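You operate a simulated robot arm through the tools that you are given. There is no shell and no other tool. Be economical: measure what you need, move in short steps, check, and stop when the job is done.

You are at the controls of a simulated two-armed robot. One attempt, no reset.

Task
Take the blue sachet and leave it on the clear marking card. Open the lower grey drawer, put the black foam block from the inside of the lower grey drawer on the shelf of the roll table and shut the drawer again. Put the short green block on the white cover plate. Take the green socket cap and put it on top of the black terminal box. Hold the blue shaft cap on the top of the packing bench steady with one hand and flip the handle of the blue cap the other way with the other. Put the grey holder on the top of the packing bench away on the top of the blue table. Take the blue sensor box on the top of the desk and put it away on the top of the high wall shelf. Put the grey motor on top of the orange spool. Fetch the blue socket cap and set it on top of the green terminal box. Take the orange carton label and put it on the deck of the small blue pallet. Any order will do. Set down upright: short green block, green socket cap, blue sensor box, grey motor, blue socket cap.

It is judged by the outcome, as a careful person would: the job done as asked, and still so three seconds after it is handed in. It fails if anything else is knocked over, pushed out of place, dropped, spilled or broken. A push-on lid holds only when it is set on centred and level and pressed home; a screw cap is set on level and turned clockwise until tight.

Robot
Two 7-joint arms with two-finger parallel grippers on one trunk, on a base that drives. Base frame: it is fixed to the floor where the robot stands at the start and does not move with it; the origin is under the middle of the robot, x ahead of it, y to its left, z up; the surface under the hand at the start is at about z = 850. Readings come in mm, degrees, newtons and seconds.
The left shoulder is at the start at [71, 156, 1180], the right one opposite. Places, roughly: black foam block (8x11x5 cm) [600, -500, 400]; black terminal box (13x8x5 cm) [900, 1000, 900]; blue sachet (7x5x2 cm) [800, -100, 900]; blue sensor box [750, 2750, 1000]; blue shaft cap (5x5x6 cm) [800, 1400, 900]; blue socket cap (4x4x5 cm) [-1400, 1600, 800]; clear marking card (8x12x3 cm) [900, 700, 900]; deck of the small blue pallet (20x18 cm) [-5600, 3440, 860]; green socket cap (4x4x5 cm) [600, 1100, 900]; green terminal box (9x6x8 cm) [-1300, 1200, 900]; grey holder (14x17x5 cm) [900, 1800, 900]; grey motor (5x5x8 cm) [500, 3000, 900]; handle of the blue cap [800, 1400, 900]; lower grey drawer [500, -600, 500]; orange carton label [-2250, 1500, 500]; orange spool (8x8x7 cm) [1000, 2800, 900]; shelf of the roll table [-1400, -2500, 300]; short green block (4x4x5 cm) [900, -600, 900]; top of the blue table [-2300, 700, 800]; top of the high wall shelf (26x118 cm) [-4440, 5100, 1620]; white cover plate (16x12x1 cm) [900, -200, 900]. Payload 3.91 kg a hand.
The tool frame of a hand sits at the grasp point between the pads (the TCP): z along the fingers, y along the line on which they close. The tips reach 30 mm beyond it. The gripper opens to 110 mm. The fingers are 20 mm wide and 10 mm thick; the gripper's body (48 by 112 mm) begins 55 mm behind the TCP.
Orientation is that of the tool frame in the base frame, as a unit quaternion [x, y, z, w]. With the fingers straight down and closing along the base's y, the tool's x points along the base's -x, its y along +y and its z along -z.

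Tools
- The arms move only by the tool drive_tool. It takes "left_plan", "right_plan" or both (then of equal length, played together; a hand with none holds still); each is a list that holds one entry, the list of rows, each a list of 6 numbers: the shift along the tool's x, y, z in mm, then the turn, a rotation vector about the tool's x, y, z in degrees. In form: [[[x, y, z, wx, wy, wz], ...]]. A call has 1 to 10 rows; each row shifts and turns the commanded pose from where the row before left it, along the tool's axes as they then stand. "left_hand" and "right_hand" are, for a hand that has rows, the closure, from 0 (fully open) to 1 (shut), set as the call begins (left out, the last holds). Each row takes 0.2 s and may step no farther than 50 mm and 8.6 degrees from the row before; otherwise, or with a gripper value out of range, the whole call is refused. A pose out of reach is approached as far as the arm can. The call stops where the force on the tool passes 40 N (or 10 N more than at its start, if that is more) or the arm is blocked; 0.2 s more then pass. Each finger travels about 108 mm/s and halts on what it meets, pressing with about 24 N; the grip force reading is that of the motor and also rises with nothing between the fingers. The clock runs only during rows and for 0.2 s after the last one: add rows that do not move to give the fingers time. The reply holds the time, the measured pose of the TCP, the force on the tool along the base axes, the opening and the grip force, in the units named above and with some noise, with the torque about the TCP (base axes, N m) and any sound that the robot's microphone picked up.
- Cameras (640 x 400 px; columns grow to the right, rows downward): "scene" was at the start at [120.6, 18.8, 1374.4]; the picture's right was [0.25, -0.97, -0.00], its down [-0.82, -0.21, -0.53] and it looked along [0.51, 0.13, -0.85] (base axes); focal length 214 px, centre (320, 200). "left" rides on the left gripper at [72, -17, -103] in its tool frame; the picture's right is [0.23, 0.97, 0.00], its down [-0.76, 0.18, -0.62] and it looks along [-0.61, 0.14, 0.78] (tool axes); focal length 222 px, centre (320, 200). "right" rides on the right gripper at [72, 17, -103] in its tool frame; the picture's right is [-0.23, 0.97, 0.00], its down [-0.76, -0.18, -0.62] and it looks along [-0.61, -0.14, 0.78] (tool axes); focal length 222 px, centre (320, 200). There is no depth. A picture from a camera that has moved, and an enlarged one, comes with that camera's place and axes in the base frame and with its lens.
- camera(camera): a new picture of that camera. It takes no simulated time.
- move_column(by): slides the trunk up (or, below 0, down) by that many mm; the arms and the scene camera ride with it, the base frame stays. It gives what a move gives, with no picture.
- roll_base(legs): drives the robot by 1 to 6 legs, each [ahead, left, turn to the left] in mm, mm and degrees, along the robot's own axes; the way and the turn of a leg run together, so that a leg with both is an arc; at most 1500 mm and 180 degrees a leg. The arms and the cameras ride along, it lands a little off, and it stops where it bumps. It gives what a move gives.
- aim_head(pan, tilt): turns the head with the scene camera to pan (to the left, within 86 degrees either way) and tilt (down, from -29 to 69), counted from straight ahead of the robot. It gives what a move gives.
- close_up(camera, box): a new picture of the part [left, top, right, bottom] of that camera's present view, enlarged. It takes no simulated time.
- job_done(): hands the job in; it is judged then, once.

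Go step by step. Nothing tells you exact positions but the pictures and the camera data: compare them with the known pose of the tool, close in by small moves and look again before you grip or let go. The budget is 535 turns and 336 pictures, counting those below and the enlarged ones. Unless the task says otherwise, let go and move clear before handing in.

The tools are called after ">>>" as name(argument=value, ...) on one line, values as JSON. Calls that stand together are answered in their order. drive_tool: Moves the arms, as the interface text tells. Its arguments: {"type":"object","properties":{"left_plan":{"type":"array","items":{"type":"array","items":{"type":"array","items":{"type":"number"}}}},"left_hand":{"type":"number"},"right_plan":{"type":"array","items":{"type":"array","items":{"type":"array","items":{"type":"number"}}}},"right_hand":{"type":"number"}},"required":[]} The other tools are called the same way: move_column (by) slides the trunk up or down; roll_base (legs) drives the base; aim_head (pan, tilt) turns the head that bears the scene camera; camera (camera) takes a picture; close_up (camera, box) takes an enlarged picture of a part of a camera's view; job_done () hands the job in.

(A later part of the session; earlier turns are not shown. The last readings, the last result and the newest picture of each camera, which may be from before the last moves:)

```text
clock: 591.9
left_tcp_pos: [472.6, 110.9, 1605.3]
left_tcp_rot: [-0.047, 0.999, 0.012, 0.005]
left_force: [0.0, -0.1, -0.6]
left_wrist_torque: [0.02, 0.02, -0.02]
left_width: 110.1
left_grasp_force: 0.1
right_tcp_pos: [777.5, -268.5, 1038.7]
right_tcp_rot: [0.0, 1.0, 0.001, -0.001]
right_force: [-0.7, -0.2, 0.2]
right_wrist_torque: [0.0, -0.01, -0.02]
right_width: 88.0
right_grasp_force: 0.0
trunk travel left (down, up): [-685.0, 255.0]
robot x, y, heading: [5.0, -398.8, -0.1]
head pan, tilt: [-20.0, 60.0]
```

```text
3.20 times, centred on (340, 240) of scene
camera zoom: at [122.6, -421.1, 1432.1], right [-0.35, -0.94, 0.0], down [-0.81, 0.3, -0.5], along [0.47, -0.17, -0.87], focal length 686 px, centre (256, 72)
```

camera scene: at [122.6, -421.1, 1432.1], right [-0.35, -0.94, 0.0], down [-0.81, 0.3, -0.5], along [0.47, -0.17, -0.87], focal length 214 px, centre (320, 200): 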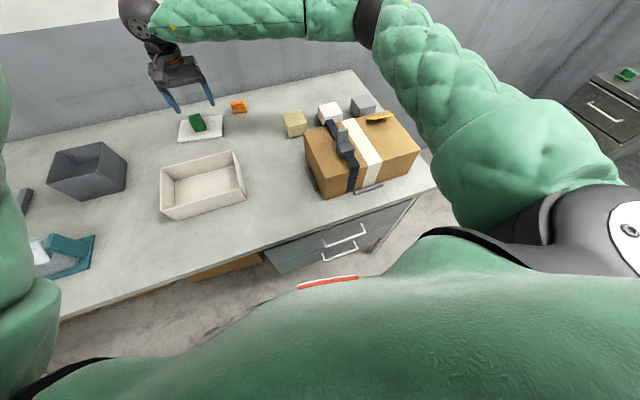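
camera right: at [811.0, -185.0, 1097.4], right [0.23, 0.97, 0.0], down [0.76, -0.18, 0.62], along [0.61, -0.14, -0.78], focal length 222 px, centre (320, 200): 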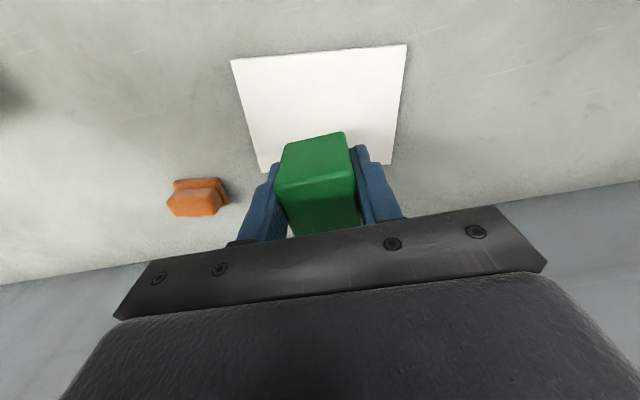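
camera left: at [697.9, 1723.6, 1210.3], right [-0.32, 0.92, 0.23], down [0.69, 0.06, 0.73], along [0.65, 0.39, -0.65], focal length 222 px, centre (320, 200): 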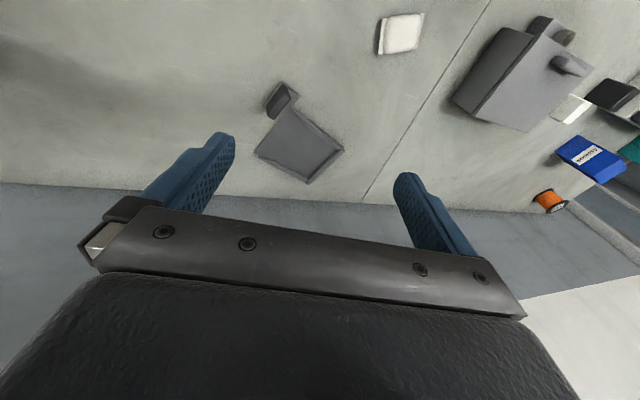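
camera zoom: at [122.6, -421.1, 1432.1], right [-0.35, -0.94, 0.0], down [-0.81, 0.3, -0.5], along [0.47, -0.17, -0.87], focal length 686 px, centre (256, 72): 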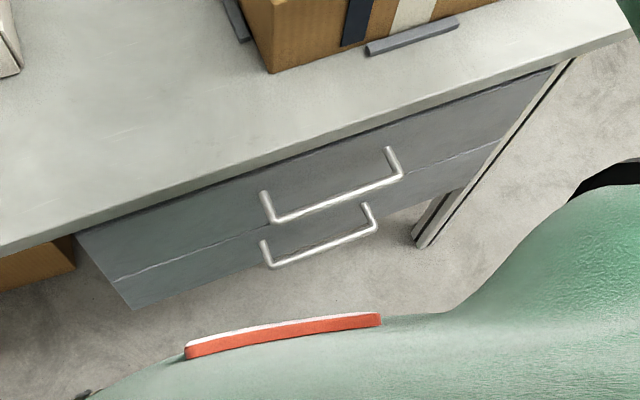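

The block stands upright on the plate. Next is the lower drawer, whose handle bar is at about x 330, y -517…-667, z≈520. I'll back the base off and orient the right hand to point forward with vertical closing.

>>> roll_base(legs=[[-430, -60, 0]])

>>> drive_tool(right_plan=[[[20, -10, 0, 0, 0, 8.5], [20, -10, 0, 0, 0, 8.5], [20, -10, 0, 0, 0, 8.5], [20, -10, 0, 0, 0, 8.5], [0, 0, 0, 0, 0, 8.5], [0, 0, 0, 0, 0, 8.5], [0, 0, 0, 0, 0, 8.5], [0, 0, 0, 0, 0, 8.5], [0, 0, 0, 0, 0, 8.5], [0, 0, 0, 0, 0, 8.5]]])

>>> drive_tool(right_plan=[[[0, 0, 0, 0, 0, 5], [0, 0, 0, -8.5, 0, 0], [0, 0, 0, -8.5, 0, 0], [0, 0, 0, -8.5, 0, 0], [0, 0, 0, -8.5, 0, 0], [0, 0, 0, -8.5, 0, 0], [0, 0, 0, -8.5, 0, 0], [0, 0, 0, -8.5, 0, 0], [0, 0, 0, -8.5, 0, 0], [0, 0, 0, -8.5, 0, 0]]])

```text
clock: 594.5
left_tcp_pos: [44.6, 54.1, 1605.2]
left_tcp_rot: [-0.045, 0.999, 0.012, 0.005]
left_force: [-0.2, 0.1, 0.1]
left_wrist_torque: [-0.03, -0.01, 0.01]
left_width: 110.2
left_grasp_force: 0.0
right_tcp_pos: [347.5, -327.0, 1037.5]
right_tcp_rot: [0.0, 1.0, 0.002, 0.0]
right_force: [0.0, -0.7, 0.5]
right_wrist_torque: [-0.02, 0.03, 0.04]
right_width: 87.9
right_grasp_force: 0.1
trunk travel left (down, up): [-685.0, 255.0]
robot x, y, heading: [-419.2, -455.1, -0.3]
head pan, tilt: [-20.0, 60.0]
```

```text
clock: 596.7
left_tcp_pos: [45.5, 55.5, 1606.3]
left_tcp_rot: [-0.045, 0.999, 0.013, 0.004]
left_force: [0.1, 0.4, -0.9]
left_wrist_torque: [0.02, -0.02, 0.0]
left_width: 109.8
left_grasp_force: 0.1
right_tcp_pos: [263.0, -347.6, 1037.7]
right_tcp_rot: [0.677, 0.736, 0.001, -0.002]
right_force: [-0.3, -0.3, -0.3]
right_wrist_torque: [-0.01, 0.02, 0.02]
right_width: 88.1
right_grasp_force: 0.0
trunk travel left (down, up): [-685.0, 255.0]
robot x, y, heading: [-420.7, -456.0, -0.7]
head pan, tilt: [-20.0, 60.0]
```

```text
clock: 598.9
left_tcp_pos: [42.3, 60.9, 1604.7]
left_tcp_rot: [-0.046, 0.999, 0.011, 0.006]
left_force: [-1.5, 0.2, 0.2]
left_wrist_torque: [-0.03, -0.06, -0.01]
left_width: 109.8
left_grasp_force: 0.1
right_tcp_pos: [263.0, -345.1, 1040.9]
right_tcp_rot: [0.555, 0.554, 0.44, 0.438]
right_force: [0.3, 0.1, 0.5]
right_wrist_torque: [0.01, -0.02, -0.01]
right_width: 88.1
right_grasp_force: 0.0
trunk travel left (down, up): [-685.0, 255.0]
robot x, y, heading: [-422.3, -455.1, -0.2]
head pan, tilt: [-20.0, 60.0]
```

>>> drive_tool(right_plan=[[[0, 0, 0, -8, 0, 0], [0, 0, 0, -5.3, 0, 0], [-41, 0, -19, 0, 0, 0], [-41, 0, -19, 0, 0, 0], [-41, 0, -19, 0, 0, 0], [-41, 0, -19, 0, 0, 0], [-41, 0, -19, 0, 0, 0], [-41, 0, -19, 0, 0, 0], [0, 0, 0, 0, 0, 0]]])

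>>> move_column(by=-400)

>>> aim_head(pan=-10, tilt=35)

>>> camera(camera="scene")

>>> camera(camera="right")

```text
clock: 600.9
left_tcp_pos: [45.2, 55.5, 1606.4]
left_tcp_rot: [-0.045, 0.999, 0.011, 0.004]
left_force: [0.3, 0.0, 0.0]
left_wrist_torque: [-0.01, -0.03, 0.01]
left_width: 109.9
left_grasp_force: 0.0
right_tcp_pos: [140.1, -508.8, 1071.2]
right_tcp_rot: [0.504, 0.499, 0.498, 0.499]
right_force: [0.1, 0.2, -0.2]
right_wrist_torque: [-0.02, 0.0, -0.03]
right_width: 87.9
right_grasp_force: 0.1
right hand out of reach, approached as far as the arm can: row 6, 7, 8
trunk travel left (down, up): [-685.0, 255.0]
robot x, y, heading: [-421.5, -451.2, -0.6]
head pan, tilt: [-20.0, 60.0]
```

```text
clock: 604.7
left_tcp_pos: [44.4, 54.6, 1206.5]
left_tcp_rot: [-0.046, 0.999, 0.013, 0.005]
left_force: [0.2, -0.6, -0.6]
left_wrist_torque: [0.0, -0.03, 0.06]
left_width: 109.9
left_grasp_force: 0.1
right_tcp_pos: [141.6, -509.1, 671.0]
right_tcp_rot: [0.503, 0.498, 0.499, 0.5]
right_force: [0.9, -0.2, 0.7]
right_wrist_torque: [-0.01, 0.01, 0.01]
right_width: 88.0
right_grasp_force: 0.0
trunk travel left (down, up): [-285.0, 655.0]
robot x, y, heading: [-424.4, -454.8, -0.6]
head pan, tilt: [-20.0, 60.0]
```

```text
clock: 605.6
left_tcp_pos: [45.2, 55.2, 1205.9]
left_tcp_rot: [-0.045, 0.999, 0.012, 0.004]
left_force: [-0.7, 0.3, -1.0]
left_wrist_torque: [-0.01, -0.03, -0.02]
left_width: 110.0
left_grasp_force: 0.0
right_tcp_pos: [140.5, -508.6, 670.5]
right_tcp_rot: [0.503, 0.499, 0.499, 0.499]
right_force: [-0.4, 0.4, -0.3]
right_wrist_torque: [0.04, -0.02, 0.0]
right_width: 88.2
right_grasp_force: 0.1
trunk travel left (down, up): [-285.0, 655.0]
robot x, y, heading: [-419.7, -453.9, -0.6]
head pan, tilt: [-10.0, 35.0]
```

```text
87 pictures are left
camera scene: at [-281.6, -468.9, 1066.3], right [-0.18, -0.98, 0.0], down [-0.57, 0.1, -0.82], along [0.8, -0.15, -0.57], focal length 214 px, centre (320, 200)
```

scene: 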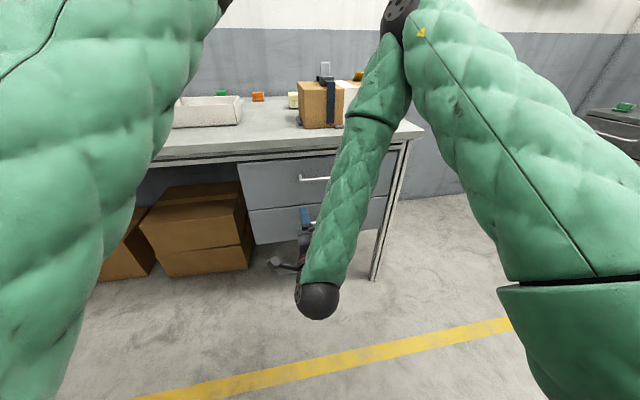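

```text
86 pictures are left
camera right: at [37.8, -436.5, 688.7], right [0.0, -0.23, 0.97], down [-0.63, -0.76, -0.18], along [0.78, -0.61, -0.15], focal length 222 px, centre (320, 200)
```

right: 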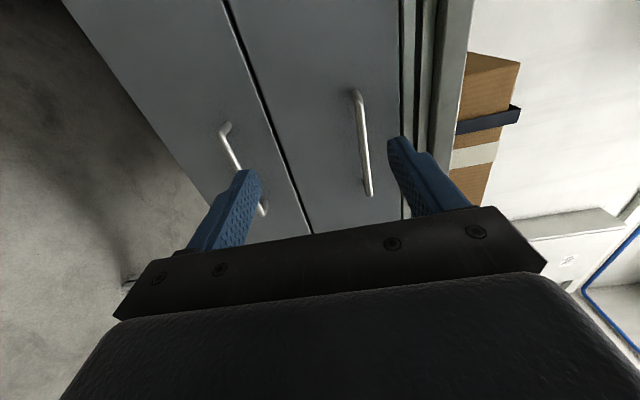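

The lower handle bar is centred at [330, -585, 528]. I'll move to the pre-grasp in front of it.

>>> drive_tool(right_plan=[[[-19, -35.5, 20, 0, 0, 0], [-19, -35.5, 20, 0, 0, 0], [-19, -35.5, 20, 0, 0, 0], [-19, -35.5, 20, 0, 0, 0], [0, 0, 0, 0, 0, 0]]], right_hand=0.4)

>>> camera(camera="right")

```text
clock: 606.8
left_tcp_pos: [44.1, 54.6, 1205.0]
left_tcp_rot: [-0.046, 0.999, 0.012, 0.005]
left_force: [0.9, 0.1, -0.5]
left_wrist_torque: [-0.03, 0.01, -0.01]
left_width: 110.0
left_grasp_force: 0.0
right_tcp_pos: [172.7, -469.8, 610.4]
right_tcp_rot: [0.506, 0.498, 0.496, 0.5]
right_force: [0.3, -0.4, -0.2]
right_wrist_torque: [0.0, 0.01, -0.02]
right_width: 66.0
right_grasp_force: 0.2
right hand out of reach, approached as far as the arm can: row 1, 2, 3, 4
trunk travel left (down, up): [-285.0, 655.0]
robot x, y, heading: [-423.6, -454.2, -0.6]
head pan, tilt: [-10.0, 35.0]
```

```text
85 pictures are left
camera right: at [69.5, -395.9, 628.8], right [0.01, -0.23, 0.97], down [-0.63, -0.75, -0.17], along [0.77, -0.62, -0.15], focal length 222 px, centre (320, 200)
```

right: 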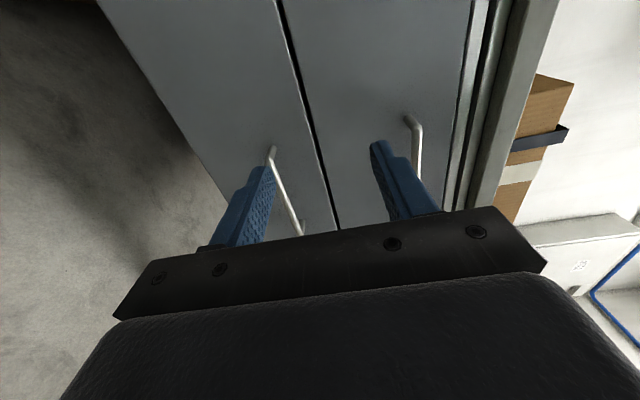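

The arm is too folded here. I'll shift the base right and back, clear of the table corner, so the arm can extend.

>>> roll_base(legs=[[0, -310, 0], [-230, 0, 0]])

>>> drive_tool(right_plan=[[[25, -14, 40, 0, 0, 0], [25, -14, 40, 0, 0, 0], [25, -14, 40, 0, 0, 0], [25, -14, 40, 0, 0, 0], [25, -14, 40, 0, 0, 0], [25, -14, 40, 0, 0, 0], [0, 0, 0, 0, 0, 0]]])

>>> camera(camera="right")

>>> camera(camera="scene")

```text
clock: 610.2
left_tcp_pos: [-188.9, -245.9, 1207.0]
left_tcp_rot: [-0.048, 0.999, 0.012, 0.005]
left_force: [-0.4, -0.2, 0.1]
left_wrist_torque: [0.01, -0.01, 0.0]
left_width: 109.9
left_grasp_force: 0.1
right_tcp_pos: [-57.8, -771.6, 610.3]
right_tcp_rot: [0.505, 0.499, 0.497, 0.499]
right_force: [0.2, 0.5, -0.6]
right_wrist_torque: [0.04, 0.04, 0.0]
right_width: 66.0
right_grasp_force: 0.1
trunk travel left (down, up): [-285.0, 655.0]
robot x, y, heading: [-649.9, -756.6, -0.1]
head pan, tilt: [-10.0, 35.0]
```

```text
clock: 611.8
left_tcp_pos: [-188.8, -246.9, 1206.6]
left_tcp_rot: [-0.048, 0.999, 0.012, 0.004]
left_force: [0.2, -0.1, -0.2]
left_wrist_torque: [0.03, 0.0, 0.05]
left_width: 110.2
left_grasp_force: 0.0
right_tcp_pos: [181.4, -621.4, 523.8]
right_tcp_rot: [0.505, 0.5, 0.497, 0.498]
right_force: [0.1, -0.4, -0.3]
right_wrist_torque: [0.01, 0.0, -0.02]
right_width: 65.8
right_grasp_force: 0.1
trunk travel left (down, up): [-285.0, 655.0]
robot x, y, heading: [-646.8, -759.7, -0.4]
head pan, tilt: [-10.0, 35.0]
```

```text
84 pictures are left
camera right: at [78.8, -548.5, 541.5], right [0.01, -0.23, 0.97], down [-0.63, -0.76, -0.17], along [0.78, -0.61, -0.15], focal length 222 px, centre (320, 200)
```

right: 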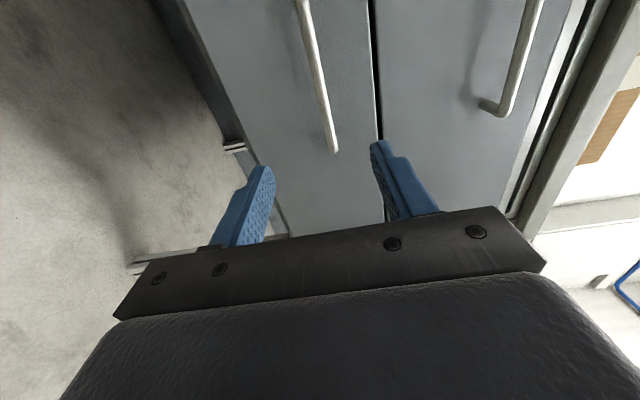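

```text
83 pictures are left
camera scene: at [-511.4, -772.6, 1066.5], right [-0.18, -0.98, 0.0], down [-0.56, 0.1, -0.82], along [0.81, -0.14, -0.57], focal length 214 px, centre (320, 200)
```

scene: 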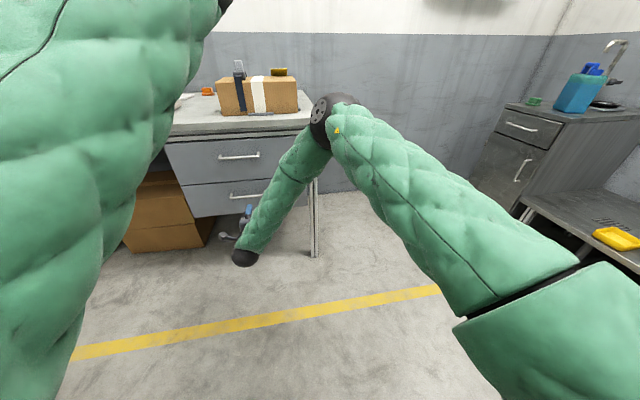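

Now the hand is free to extend. I'll advance to straddle the lower handle bar.

>>> drive_tool(right_plan=[[[7.3, 0.8, 30, 0, 0, 0], [7.3, 0.8, 30, 0, 0, 0], [7.3, 0.8, 30, 0, 0, 0], [7.3, 0.8, 25, 0, 0, 0], [0, 0, 0, 0, 0, 0]]])

>>> camera(camera="right")

```text
clock: 613.0
left_tcp_pos: [-187.6, -247.4, 1205.8]
left_tcp_rot: [-0.048, 0.999, 0.012, 0.005]
left_force: [-0.6, 0.4, 0.6]
left_wrist_torque: [0.0, 0.02, 0.01]
left_width: 110.0
left_grasp_force: 0.0
right_tcp_pos: [297.2, -592.6, 524.5]
right_tcp_rot: [0.505, 0.499, 0.496, 0.499]
right_force: [-0.4, -0.4, 0.0]
right_wrist_torque: [-0.03, -0.01, 0.0]
right_width: 65.7
right_grasp_force: 0.1
trunk travel left (down, up): [-285.0, 655.0]
robot x, y, heading: [-649.8, -757.4, -0.2]
head pan, tilt: [-10.0, 35.0]
```

```text
82 pictures are left
camera right: at [194.6, -519.6, 544.5], right [0.01, -0.23, 0.97], down [-0.63, -0.76, -0.17], along [0.78, -0.61, -0.15], focal length 222 px, centre (320, 200)
```

right: 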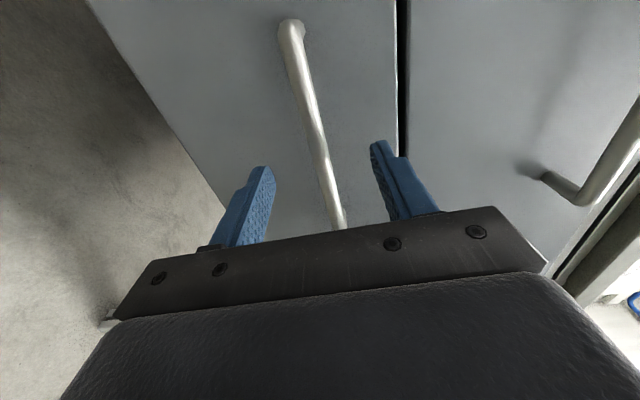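

>>> drive_tool(right_plan=[[[0, 0, 10, 0, 0, 0], [0, 0, 9, 0, 0, 0], [0, 0, 0, 0, 0, 0]]])

>>> drive_tool(right_plan=[[[0, 0, 0, 0, 0, 0], [0, 0, 0, 0, 0, 0], [0, 0, 0, 0, 0, 0]]], right_hand=1)

>>> camera(camera="right")

```text
clock: 613.8
left_tcp_pos: [-188.0, -246.6, 1205.2]
left_tcp_rot: [-0.048, 0.999, 0.012, 0.005]
left_force: [-0.1, -0.1, -0.1]
left_wrist_torque: [0.01, -0.02, 0.01]
left_width: 109.9
left_grasp_force: 0.1
right_tcp_pos: [314.7, -593.1, 527.4]
right_tcp_rot: [0.506, 0.499, 0.495, 0.499]
right_force: [0.4, -0.3, 1.0]
right_wrist_torque: [0.01, 0.02, -0.01]
right_width: 65.7
right_grasp_force: 0.1
trunk travel left (down, up): [-285.0, 655.0]
robot x, y, heading: [-650.2, -758.8, 0.0]
head pan, tilt: [-10.0, 35.0]
```

```text
clock: 614.6
left_tcp_pos: [-188.4, -248.0, 1205.4]
left_tcp_rot: [-0.049, 0.999, 0.012, 0.005]
left_force: [-0.4, 0.9, 0.0]
left_wrist_torque: [0.03, -0.04, -0.01]
left_width: 109.9
left_grasp_force: 0.0
right_tcp_pos: [315.7, -594.5, 527.9]
right_tcp_rot: [0.507, 0.499, 0.494, 0.5]
right_force: [1.7, 0.8, 2.3]
right_wrist_torque: [-0.25, -0.03, -0.17]
right_width: 11.8
right_grasp_force: 45.2
trunk travel left (down, up): [-285.0, 655.0]
robot x, y, heading: [-651.1, -758.1, -0.1]
head pan, tilt: [-10.0, 35.0]
```

```text
81 pictures are left
camera right: at [213.6, -520.3, 546.2], right [0.01, -0.23, 0.97], down [-0.63, -0.75, -0.17], along [0.77, -0.62, -0.15], focal length 222 px, centre (320, 200)
```

right: 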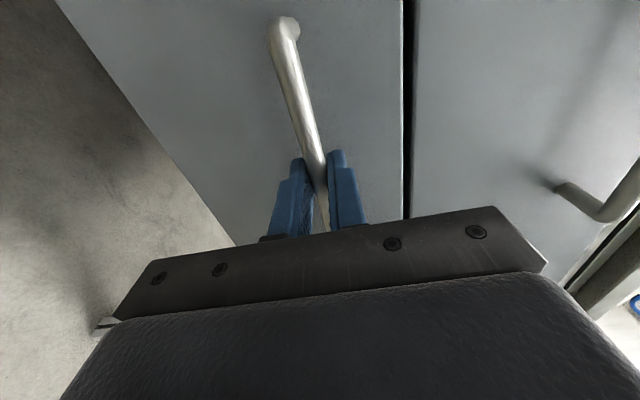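

The bar is gripped. I'll pull the drawer open, first with the arm.

>>> drive_tool(right_plan=[[[0, 0, -15, 0, 0, 0], [0, 0, -30, 0, 0, 0], [0, 0, -35, 0, 0, 0], [0, 0, -35, 0, 0, 0], [0, 0, -35, 0, 0, 0], [0, 0, 0, 0, 0, 0]]])

>>> camera(camera="scene")

```text
clock: 616.0
left_tcp_pos: [-187.7, -248.5, 1206.0]
left_tcp_rot: [-0.049, 0.999, 0.014, 0.005]
left_force: [0.5, 0.0, -0.2]
left_wrist_torque: [0.0, 0.01, 0.03]
left_width: 109.9
left_grasp_force: 0.0
right_tcp_pos: [165.6, -593.2, 526.4]
right_tcp_rot: [0.505, 0.499, 0.497, 0.499]
right_force: [-1.4, -23.4, 5.2]
right_wrist_torque: [-0.22, -0.05, -0.02]
right_width: 11.9
right_grasp_force: 45.2
trunk travel left (down, up): [-285.0, 655.0]
robot x, y, heading: [-654.1, -757.0, -0.1]
head pan, tilt: [-10.0, 35.0]
```

```text
80 pictures are left
camera scene: at [-511.6, -773.6, 1066.4], right [-0.18, -0.98, 0.0], down [-0.56, 0.1, -0.82], along [0.81, -0.15, -0.57], focal length 214 px, centre (320, 200)
```

scene: 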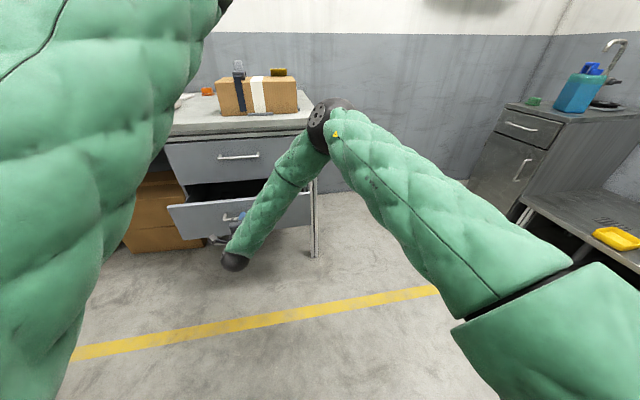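

The drawer is coming out (150 mm). I'll relieve the side force and back the base for the rest.

>>> drive_tool(right_plan=[[[-3, 0, 0, 0, 0, 0], [0, 0, 0, 0, 0, 0]]])

>>> roll_base(legs=[[-180, 0, 0]])

>>> camera(camera="scene")

```text
clock: 616.6
left_tcp_pos: [-187.9, -246.4, 1206.0]
left_tcp_rot: [-0.049, 0.999, 0.013, 0.005]
left_force: [0.2, -0.3, 0.0]
left_wrist_torque: [0.0, 0.02, -0.03]
left_width: 109.8
left_grasp_force: 0.1
right_tcp_pos: [165.3, -594.6, 527.3]
right_tcp_rot: [0.505, 0.5, 0.497, 0.498]
right_force: [-0.6, -7.1, -2.3]
right_wrist_torque: [-0.21, 0.05, -0.96]
right_width: 11.8
right_grasp_force: 44.6
trunk travel left (down, up): [-285.0, 655.0]
robot x, y, heading: [-651.8, -758.4, -0.2]
head pan, tilt: [-10.0, 35.0]
```

```text
clock: 618.0
left_tcp_pos: [-333.4, -249.8, 1206.3]
left_tcp_rot: [-0.044, 0.999, 0.013, 0.005]
left_force: [-0.3, 0.4, -0.4]
left_wrist_torque: [0.0, 0.0, -0.04]
left_width: 109.8
left_grasp_force: 0.1
right_tcp_pos: [12.3, -594.9, 527.2]
right_tcp_rot: [0.506, 0.5, 0.497, 0.497]
right_force: [-1.4, 8.9, -11.2]
right_wrist_torque: [-0.4, 0.19, -0.67]
right_width: 11.9
right_grasp_force: 45.5
trunk travel left (down, up): [-285.0, 655.0]
robot x, y, heading: [-802.7, -756.5, -0.7]
head pan, tilt: [-10.0, 35.0]
stopped in leg 1: the force on the tool passed its limit at 54 N (the readings are from after the stop); the commanded pose is now the measured one
```

```text
79 pictures are left
camera scene: at [-660.7, -773.3, 1066.4], right [-0.18, -0.98, 0.0], down [-0.57, 0.11, -0.82], along [0.8, -0.15, -0.58], focal length 214 px, centre (320, 200)
```

scene: 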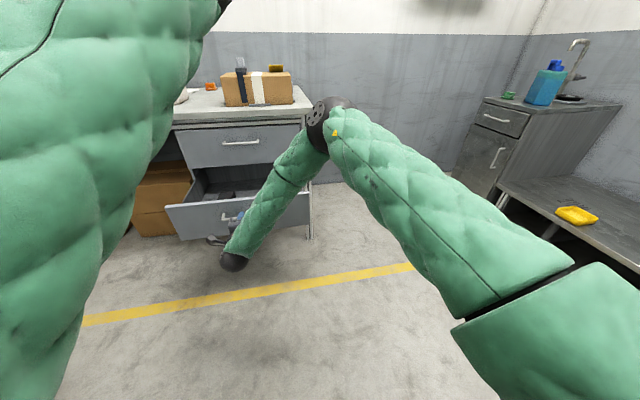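

The drawer is open about 300 mm, at its stop. I'll release the handle, back the hand out, and look inside.

>>> drive_tool(right_plan=[[[0, 0, 0, 0, 0, 0], [0, 0, 0, 0, 0, 0], [0, 0, -40, 0, 0, 0], [0, 0, -40, 0, 0, 0]]], right_hand=0.4)

>>> move_column(by=300)

>>> close_up(camera="scene", box=[150, 120, 350, 270])

```text
clock: 619.0
left_tcp_pos: [-333.5, -250.8, 1206.6]
left_tcp_rot: [-0.045, 0.999, 0.013, 0.005]
left_force: [0.4, 1.2, 0.1]
left_wrist_torque: [0.03, 0.01, 0.02]
left_width: 110.1
left_grasp_force: 0.2
right_tcp_pos: [-66.1, -596.7, 527.0]
right_tcp_rot: [0.505, 0.499, 0.498, 0.498]
right_force: [-0.1, 0.8, -1.0]
right_wrist_torque: [0.03, 0.01, -0.07]
right_width: 65.8
right_grasp_force: 0.1
trunk travel left (down, up): [-285.0, 655.0]
robot x, y, heading: [-805.8, -758.6, -0.6]
head pan, tilt: [-10.0, 35.0]
```

```text
clock: 622.0
left_tcp_pos: [-340.5, -249.3, 1507.6]
left_tcp_rot: [-0.045, 0.999, 0.013, 0.007]
left_force: [0.3, 0.0, 1.2]
left_wrist_torque: [0.0, 0.02, -0.01]
left_width: 110.1
left_grasp_force: 0.1
right_tcp_pos: [-69.5, -592.4, 830.4]
right_tcp_rot: [0.504, 0.498, 0.5, 0.498]
right_force: [0.5, 1.1, 0.0]
right_wrist_torque: [-0.01, -0.03, -0.02]
right_width: 65.9
right_grasp_force: 0.1
trunk travel left (down, up): [-585.0, 355.0]
robot x, y, heading: [-805.3, -756.5, -0.6]
head pan, tilt: [-10.0, 35.0]
```

```text
2.67 times, centred on (250, 195) of scene
camera zoom: at [-665.7, -772.6, 1366.3], right [-0.18, -0.98, 0.0], down [-0.56, 0.11, -0.82], along [0.8, -0.15, -0.57], focal length 572 px, centre (507, 213)
```

zoom: 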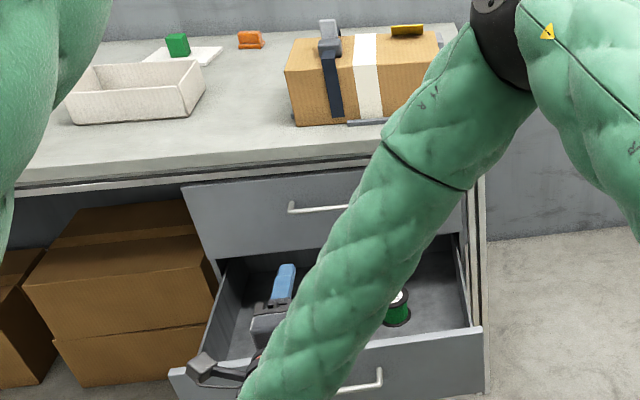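

>>> drive_tool(right_plan=[[[0, 30, -10, 8.5, 0, 0], [0, 30, -10, 8.5, 0, 0], [0, 30, -10, 8.5, 0, 0], [0, 20, 0, 8.5, 0, 0], [0, 0, 0, 8.5, 0, 0], [0, 0, 0, 8.5, 0, 0], [0, 0, 0, 8.5, 0, 0], [0, 0, 0, 8.5, 0, 0], [0, 0, 0, 8.5, 0, 0], [0, 0, 0, 8.5, 0, 0]]], right_hand=0)

>>> drive_tool(right_plan=[[[0, 0, 0, 5, 0, -8.5], [0, 0, 0, 0, 0, -8.5], [0, 0, 0, 0, 0, -8.5], [0, 0, 0, 0, 0, -8.5], [0, 0, 0, 0, 0, -8.5], [0, 0, 0, 0, 0, -8.5], [0, 0, 0, 0, 0, -8.5], [0, 0, 0, 0, 0, -8.5], [0, 0, 0, 0, 0, -8.5], [0, 0, 0, 0, 0, -8.5]]])

>>> roll_base(legs=[[350, 150, 0.6]])

>>> camera(camera="right")

>>> camera(camera="scene")

```text
clock: 624.2
left_tcp_pos: [-339.0, -249.4, 1507.4]
left_tcp_rot: [-0.046, 0.999, 0.012, 0.006]
left_force: [-0.2, 0.5, -0.6]
left_wrist_torque: [0.0, 0.04, 0.0]
left_width: 110.1
left_grasp_force: 0.1
right_tcp_pos: [-76.8, -593.0, 941.1]
right_tcp_rot: [0.708, 0.705, 0.031, 0.026]
right_force: [-0.4, -0.4, 0.8]
right_wrist_torque: [0.02, -0.02, 0.01]
right_width: 110.2
right_grasp_force: 0.0
trunk travel left (down, up): [-585.0, 355.0]
robot x, y, heading: [-804.5, -759.4, -0.6]
head pan, tilt: [-10.0, 35.0]
```

```text
refused: row 1 steps farther than a row can; nothing moved
```

```text
clock: 626.6
left_tcp_pos: [6.0, -98.7, 1507.6]
left_tcp_rot: [-0.049, 0.999, 0.012, 0.007]
left_force: [-0.1, 0.3, -0.4]
left_wrist_torque: [0.03, 0.0, 0.0]
left_width: 110.3
left_grasp_force: 0.1
right_tcp_pos: [271.6, -441.2, 941.5]
right_tcp_rot: [0.706, 0.707, 0.032, 0.028]
right_force: [1.0, -0.5, -0.7]
right_wrist_torque: [-0.01, -0.01, 0.01]
right_width: 110.0
right_grasp_force: 0.0
trunk travel left (down, up): [-585.0, 355.0]
robot x, y, heading: [-460.6, -612.2, -0.1]
head pan, tilt: [-10.0, 35.0]
```

```text
77 pictures are left
camera right: at [280.4, -369.4, 1047.0], right [0.97, -0.23, 0.08], down [-0.23, -0.77, 0.6], along [-0.07, -0.6, -0.8], focal length 222 px, centre (320, 200)
```

right: 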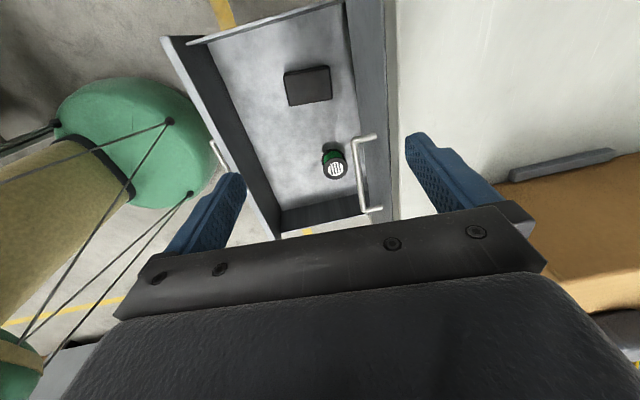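

```text
76 pictures are left
camera scene: at [-315.6, -624.4, 1366.4], right [-0.18, -0.98, 0.0], down [-0.57, 0.1, -0.82], along [0.81, -0.14, -0.57], focal length 214 px, centre (320, 200)
```

scene: 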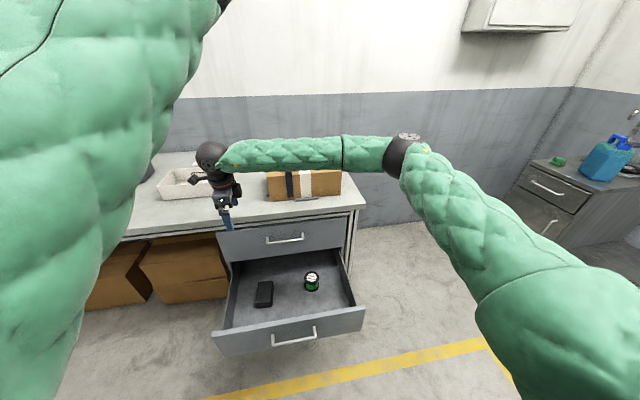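

The foam block is at about [277, -470], top z≈455, long side along x. I'll straighten the hand and turn it to yaw 0.

>>> drive_tool(right_plan=[[[0, 0, 0, 4.9, 0, 0], [0, 0, 0, 0, 0, -8.2], [0, 0, 0, 0, 0, -8.2], [0, 0, 0, 0, 0, -8.2], [0, 0, 0, 0, 0, -8.2], [0, 0, 0, 0, 0, -8.2], [0, 0, 0, 0, 0, -8.2], [0, 0, 0, 0, 0, -8.2], [0, 0, 0, 0, 0, -8.2], [0, 0, 0, 0, 0, -8.2]]])

>>> drive_tool(right_plan=[[[0, 0, 0, 0, 0, -8.2], [0, 0, 0, 0, 0, -8.2], [0, -30, 0, 0, 0, 0], [0, 0, 45, 0, 0, 0], [0, 0, 45, 0, 0, 0], [0, 0, 45, 0, 0, 0]]])

>>> camera(camera="right")

```text
clock: 628.8
left_tcp_pos: [4.5, -99.4, 1507.6]
left_tcp_rot: [-0.049, 0.999, 0.012, 0.008]
left_force: [0.4, -0.2, -0.1]
left_wrist_torque: [0.03, 0.0, -0.01]
left_width: 110.0
left_grasp_force: 0.1
right_tcp_pos: [272.2, -439.7, 941.6]
right_tcp_rot: [0.138, 0.99, 0.003, -0.002]
right_force: [0.2, 0.1, 0.2]
right_wrist_torque: [0.01, 0.0, 0.03]
right_width: 110.3
right_grasp_force: 0.1
trunk travel left (down, up): [-585.0, 355.0]
robot x, y, heading: [-458.8, -612.8, 0.2]
head pan, tilt: [-10.0, 35.0]
```

```text
clock: 630.2
left_tcp_pos: [5.3, -98.6, 1507.6]
left_tcp_rot: [-0.048, 0.999, 0.013, 0.006]
left_force: [-0.7, 0.2, -0.9]
left_wrist_torque: [0.02, -0.01, -0.04]
left_width: 109.9
left_grasp_force: 0.1
right_tcp_pos: [271.4, -472.4, 807.9]
right_tcp_rot: [-0.003, 1.0, 0.003, -0.002]
right_force: [0.5, 0.4, 0.5]
right_wrist_torque: [0.03, 0.0, 0.0]
right_width: 110.0
right_grasp_force: 0.1
trunk travel left (down, up): [-585.0, 355.0]
robot x, y, heading: [-459.6, -606.7, -0.1]
head pan, tilt: [-10.0, 35.0]
```

```text
75 pictures are left
camera right: at [200.2, -456.8, 912.5], right [0.22, 0.97, 0.01], down [0.76, -0.18, 0.62], along [0.61, -0.13, -0.78], focal length 222 px, centre (320, 200)
```

right: 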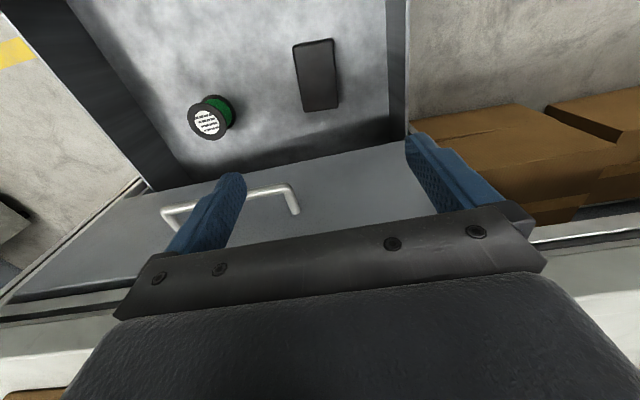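

The foam is right below, slightly rotated (7°). I'll align, lower the trunk 250 mm, then go down into the drawer.

>>> drive_tool(right_plan=[[[0, -7, 0, 0, 0, 7], [0, 0, 0, 0, 0, 0]]])

>>> move_column(by=-250)

>>> camera(camera="right")

>>> camera(camera="scene")

```text
clock: 630.8
left_tcp_pos: [4.1, -97.5, 1507.8]
left_tcp_rot: [-0.05, 0.999, 0.013, 0.008]
left_force: [0.3, 0.2, -0.8]
left_wrist_torque: [0.03, 0.02, 0.04]
left_width: 109.8
left_grasp_force: 0.0
right_tcp_pos: [272.0, -478.8, 808.3]
right_tcp_rot: [0.058, 0.998, 0.004, 0.0]
right_force: [0.3, 0.2, -0.2]
right_wrist_torque: [0.0, 0.01, 0.01]
right_width: 110.1
right_grasp_force: 0.0
trunk travel left (down, up): [-585.0, 355.0]
robot x, y, heading: [-458.7, -610.8, -0.0]
head pan, tilt: [-10.0, 35.0]
```

```text
clock: 633.4
left_tcp_pos: [4.3, -99.5, 1257.8]
left_tcp_rot: [-0.049, 0.999, 0.012, 0.007]
left_force: [-0.2, 0.0, 0.2]
left_wrist_torque: [-0.03, 0.0, -0.01]
left_width: 110.0
left_grasp_force: 0.1
right_tcp_pos: [272.3, -478.3, 558.5]
right_tcp_rot: [0.059, 0.998, 0.003, -0.001]
right_force: [-0.2, 1.0, -1.5]
right_wrist_torque: [0.0, 0.03, -0.01]
right_width: 110.1
right_grasp_force: 0.0
trunk travel left (down, up): [-335.0, 605.0]
robot x, y, heading: [-456.6, -607.5, -0.1]
head pan, tilt: [-10.0, 35.0]
```

```text
74 pictures are left
camera right: at [201.8, -454.7, 662.7], right [0.34, 0.94, 0.01], down [0.74, -0.27, 0.62], along [0.59, -0.21, -0.78], focal length 222 px, centre (320, 200)
```

right: 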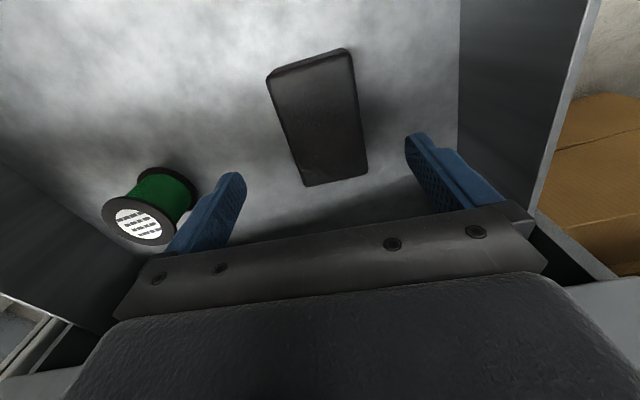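

```text
73 pictures are left
camera scene: at [-316.5, -624.6, 1116.5], right [-0.18, -0.98, 0.0], down [-0.56, 0.1, -0.82], along [0.81, -0.14, -0.57], focal length 214 px, centre (320, 200)
```

scene: 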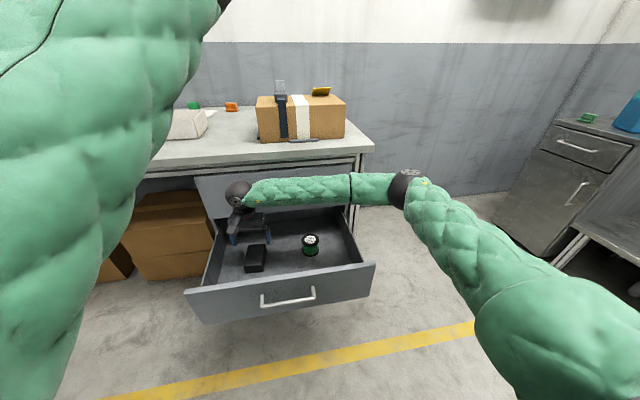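

Aligned. I'll descend into the drawer and grip the foam.

>>> drive_tool(right_plan=[[[0, 0, 40, 0, 0, 0], [0, 0, 40, 0, 0, 0], [0, 0, 34, 0, 0, 0], [0, 0, 0, 0, 0, 0]]])

>>> drive_tool(right_plan=[[[0, 0, 0, 0, 0, 0], [0, 0, 0, 0, 0, 0], [0, 0, 0, 0, 0, 0]]], right_hand=1)

>>> drive_tool(right_plan=[[[0, 0, -40, 0, 0, 0], [0, 0, -40, 0, 0, 0], [0, 0, -40, 0, 0, 0], [0, 0, -40, 0, 0, 0]]])

>>> camera(camera="right")

```text
clock: 634.2
left_tcp_pos: [7.1, -99.0, 1257.1]
left_tcp_rot: [-0.05, 0.999, 0.012, 0.005]
left_force: [0.4, 0.3, -0.8]
left_wrist_torque: [-0.03, 0.03, -0.02]
left_width: 109.9
left_grasp_force: 0.0
right_tcp_pos: [273.7, -476.3, 456.5]
right_tcp_rot: [0.058, 0.998, 0.004, 0.002]
right_force: [-0.9, -3.5, 14.0]
right_wrist_torque: [-0.92, 0.27, 0.09]
right_width: 110.1
right_grasp_force: 0.1
trunk travel left (down, up): [-335.0, 605.0]
robot x, y, heading: [-456.6, -609.7, -0.2]
head pan, tilt: [-10.0, 35.0]
stopped in row 4 (right hand): the force on the tool passed its limit at 67 N (the readings are from after the stop); the commanded pose is now the measured one
```

```text
clock: 635.0
left_tcp_pos: [4.5, -99.1, 1258.6]
left_tcp_rot: [-0.049, 0.999, 0.014, 0.008]
left_force: [-0.3, -0.8, 0.1]
left_wrist_torque: [-0.01, 0.02, -0.02]
left_width: 110.2
left_grasp_force: 0.1
right_tcp_pos: [274.4, -477.7, 456.7]
right_tcp_rot: [0.058, 0.998, 0.004, 0.001]
right_force: [0.9, -9.4, 16.1]
right_wrist_torque: [-0.94, 0.2, 0.15]
right_width: 69.6
right_grasp_force: 24.2
trunk travel left (down, up): [-335.0, 605.0]
robot x, y, heading: [-453.5, -610.9, -0.5]
head pan, tilt: [-10.0, 35.0]
```

```text
clock: 636.0
left_tcp_pos: [6.0, -99.6, 1257.5]
left_tcp_rot: [-0.049, 0.999, 0.012, 0.006]
left_force: [-0.1, -0.7, 0.0]
left_wrist_torque: [0.0, 0.02, -0.04]
left_width: 109.9
left_grasp_force: 0.1
right_tcp_pos: [272.2, -476.5, 614.8]
right_tcp_rot: [0.058, 0.998, 0.003, 0.001]
right_force: [0.1, -0.7, -0.8]
right_wrist_torque: [0.02, 0.0, 0.0]
right_width: 69.2
right_grasp_force: 24.2
trunk travel left (down, up): [-335.0, 605.0]
robot x, y, heading: [-456.0, -611.6, -0.2]
head pan, tilt: [-10.0, 35.0]
```

```text
72 pictures are left
camera right: at [201.9, -453.6, 718.7], right [0.34, 0.94, 0.01], down [0.73, -0.27, 0.62], along [0.59, -0.21, -0.78], focal length 222 px, centre (320, 200)
```

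right: 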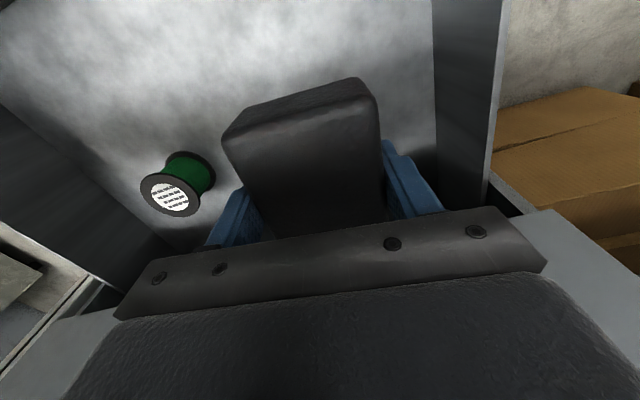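

The foam is held. I'll lift it clear of the drawer, then view the roll table behind me.

>>> drive_tool(right_plan=[[[5, 0, -45, 0, 0, 0], [5, 0, -45, 0, 0, 0], [10, 0, -45, 0, 0, 0], [30, 0, -35, 0, 0, 0], [40, 0, -20, 0, 0, 0], [40, 0, 0, 0, 0, 0]]])

>>> move_column(by=250)

>>> roll_base(legs=[[-200, -150, 0], [0, 0, -125]])

>>> aim_head(pan=0, tilt=25)

>>> camera(camera="scene")

```text
clock: 637.4
left_tcp_pos: [5.9, -98.7, 1257.0]
left_tcp_rot: [-0.049, 0.999, 0.013, 0.007]
left_force: [0.3, 0.0, 0.0]
left_wrist_torque: [-0.02, 0.01, 0.01]
left_width: 110.0
left_grasp_force: 0.0
right_tcp_pos: [142.5, -465.2, 808.0]
right_tcp_rot: [0.06, 0.998, 0.001, 0.001]
right_force: [0.1, -0.4, -1.1]
right_wrist_torque: [-0.01, 0.0, 0.03]
right_width: 69.4
right_grasp_force: 24.3
trunk travel left (down, up): [-335.0, 605.0]
robot x, y, heading: [-458.1, -609.7, -0.4]
head pan, tilt: [-10.0, 35.0]
```

```text
clock: 640.0
left_tcp_pos: [5.3, -98.8, 1507.4]
left_tcp_rot: [-0.049, 0.999, 0.013, 0.006]
left_force: [0.0, -0.6, -0.3]
left_wrist_torque: [-0.03, 0.03, -0.01]
left_width: 109.8
left_grasp_force: 0.2
right_tcp_pos: [144.7, -463.9, 1056.0]
right_tcp_rot: [0.059, 0.998, 0.004, 0.001]
right_force: [-0.3, 0.9, -0.2]
right_wrist_torque: [-0.04, 0.01, 0.04]
right_width: 69.4
right_grasp_force: 24.2
trunk travel left (down, up): [-585.0, 355.0]
robot x, y, heading: [-460.1, -610.6, -0.0]
head pan, tilt: [-10.0, 35.0]
```

```text
clock: 647.1
left_tcp_pos: [-523.1, -1437.2, 1506.6]
left_tcp_rot: [0.87, 0.492, 0.001, 0.014]
left_force: [0.3, -0.6, 0.4]
left_wrist_torque: [0.04, 0.0, 0.0]
left_width: 110.0
left_grasp_force: 0.0
right_tcp_pos: [-899.4, -1330.1, 1055.8]
right_tcp_rot: [0.918, 0.397, 0.001, 0.003]
right_force: [0.6, 0.4, -0.3]
right_wrist_torque: [0.0, 0.02, 0.01]
right_width: 69.1
right_grasp_force: 24.0
trunk travel left (down, up): [-585.0, 355.0]
robot x, y, heading: [-659.4, -762.4, -126.8]
head pan, tilt: [-10.0, 35.0]
```

```text
clock: 647.8
left_tcp_pos: [-523.6, -1437.7, 1506.8]
left_tcp_rot: [0.87, 0.492, 0.0, 0.014]
left_force: [0.1, -0.2, 1.0]
left_wrist_torque: [0.01, -0.02, 0.0]
left_width: 109.7
left_grasp_force: 0.1
right_tcp_pos: [-898.7, -1329.2, 1055.0]
right_tcp_rot: [0.918, 0.396, 0.001, 0.004]
right_force: [0.1, 0.6, -0.5]
right_wrist_torque: [0.01, 0.02, -0.02]
right_width: 69.4
right_grasp_force: 24.1
trunk travel left (down, up): [-585.0, 355.0]
robot x, y, heading: [-658.1, -756.7, -126.8]
head pan, tilt: [0.0, 25.0]
```

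```text
71 pictures are left
camera scene: at [-740.5, -873.9, 1382.1], right [-0.8, 0.6, 0.0], down [0.25, 0.34, -0.91], along [-0.54, -0.72, -0.42], focal length 214 px, centre (320, 200)
```

scene: 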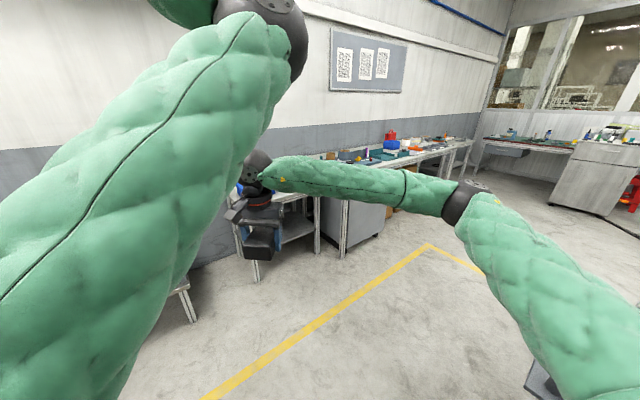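

>>> roll_base(legs=[[0, 0, 24], [500, -250, 0]])

>>> aim_head(pan=-10, tilt=45)

>>> camera(camera="scene")

```text
clock: 652.3
left_tcp_pos: [-611.7, -1753.8, 1507.3]
left_tcp_rot: [0.747, 0.664, 0.004, 0.014]
left_force: [-0.2, 0.0, -0.1]
left_wrist_torque: [-0.01, 0.0, 0.02]
left_width: 110.0
left_grasp_force: 0.0
right_tcp_pos: [-998.7, -1810.6, 1055.5]
right_tcp_rot: [0.814, 0.58, 0.0, 0.002]
right_force: [-0.1, 0.0, -1.1]
right_wrist_torque: [0.0, -0.04, -0.02]
right_width: 69.0
right_grasp_force: 24.2
trunk travel left (down, up): [-585.0, 355.0]
robot x, y, heading: [-1012.6, -1192.9, -102.6]
head pan, tilt: [0.0, 25.0]
```

```text
clock: 653.1
left_tcp_pos: [-611.1, -1751.4, 1506.6]
left_tcp_rot: [0.748, 0.664, 0.003, 0.014]
left_force: [0.1, 0.2, -0.7]
left_wrist_torque: [0.0, 0.0, 0.0]
left_width: 109.9
left_grasp_force: 0.0
right_tcp_pos: [-997.0, -1808.6, 1055.5]
right_tcp_rot: [0.815, 0.579, 0.001, 0.004]
right_force: [0.0, 0.0, -0.7]
right_wrist_torque: [0.02, -0.01, 0.02]
right_width: 68.6
right_grasp_force: 23.9
trunk travel left (down, up): [-585.0, 355.0]
robot x, y, heading: [-1013.9, -1192.6, -102.3]
head pan, tilt: [-10.0, 45.0]
```

```text
70 pictures are left
camera scene: at [-1050.5, -1314.6, 1351.7], right [-0.92, 0.38, 0.0], down [0.27, 0.65, -0.71], along [-0.27, -0.65, -0.71], focal length 214 px, centre (320, 200)
```

scene: 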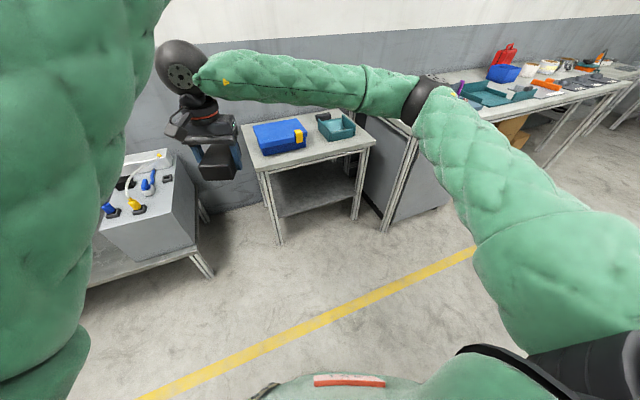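

The roll table's lower shelf is at z≈290, front edge y≈-2245, x -1108…-1739, with the top at z≈685. I'll position in front facing -y, draw the hand in, and lower.

>>> roll_base(legs=[[0, 0, 12.3], [300, -416, 0]])

>>> drive_tool(right_plan=[[[0, -40, 0, 0, 0, -6.8], [0, -40, 0, 0, 0, 0], [0, -40, 0, 0, 0, 0], [0, -40, 0, 0, 0, 0], [0, -30, 0, 0, 0, 0]]])

>>> aim_head(pan=0, tilt=45)

>>> camera(camera="scene")

```text
clock: 656.9
left_tcp_pos: [-918.8, -1951.3, 1507.3]
left_tcp_rot: [0.67, 0.742, 0.004, 0.013]
left_force: [-0.1, -0.4, 0.2]
left_wrist_torque: [0.01, 0.02, 0.01]
left_width: 110.0
left_grasp_force: 0.0
right_tcp_pos: [-1284.5, -2090.9, 1056.0]
right_tcp_rot: [0.746, 0.666, 0.001, 0.003]
right_force: [0.0, 0.1, 0.5]
right_wrist_torque: [-0.01, 0.0, -0.01]
right_width: 69.0
right_grasp_force: 24.4
trunk travel left (down, up): [-585.0, 355.0]
robot x, y, heading: [-1432.8, -1490.9, -89.9]
head pan, tilt: [-10.0, 45.0]
```

```text
clock: 658.1
left_tcp_pos: [-918.4, -1950.5, 1508.3]
left_tcp_rot: [0.669, 0.743, 0.005, 0.013]
left_force: [0.0, 0.2, 0.9]
left_wrist_torque: [0.0, 0.0, -0.02]
left_width: 110.2
left_grasp_force: 0.0
right_tcp_pos: [-1471.9, -2085.9, 1055.3]
right_tcp_rot: [0.704, 0.71, 0.001, 0.004]
right_force: [-0.1, 0.1, 0.2]
right_wrist_torque: [-0.03, -0.01, -0.01]
right_width: 69.0
right_grasp_force: 23.6
trunk travel left (down, up): [-585.0, 355.0]
robot x, y, heading: [-1430.3, -1490.9, -90.0]
head pan, tilt: [-10.0, 45.0]
```

```text
clock: 658.8
left_tcp_pos: [-918.5, -1951.5, 1507.9]
left_tcp_rot: [0.67, 0.742, 0.004, 0.013]
left_force: [-0.6, -0.7, -0.3]
left_wrist_torque: [0.01, -0.02, 0.0]
left_width: 110.2
left_grasp_force: 0.1
right_tcp_pos: [-1471.8, -2086.6, 1053.3]
right_tcp_rot: [0.705, 0.709, 0.001, 0.004]
right_force: [0.6, 0.0, -0.3]
right_wrist_torque: [0.0, -0.02, -0.01]
right_width: 69.1
right_grasp_force: 24.2
trunk travel left (down, up): [-585.0, 355.0]
robot x, y, heading: [-1433.1, -1487.9, -90.0]
head pan, tilt: [0.0, 45.0]
```

```text
69 pictures are left
camera scene: at [-1428.6, -1621.3, 1351.6], right [-1.0, 0.0, 0.0], down [0.0, 0.71, -0.71], along [0.0, -0.71, -0.71], focal length 214 px, centre (320, 200)
```

scene: 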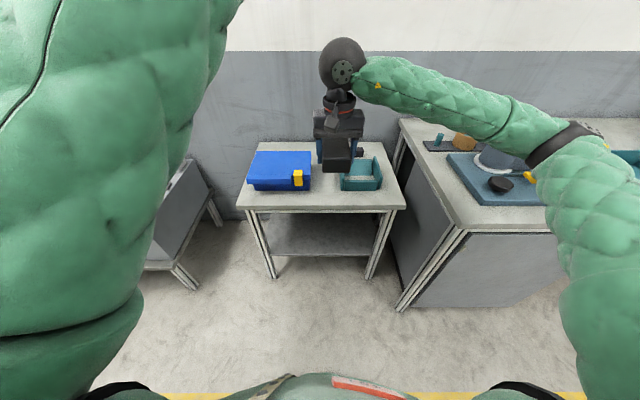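

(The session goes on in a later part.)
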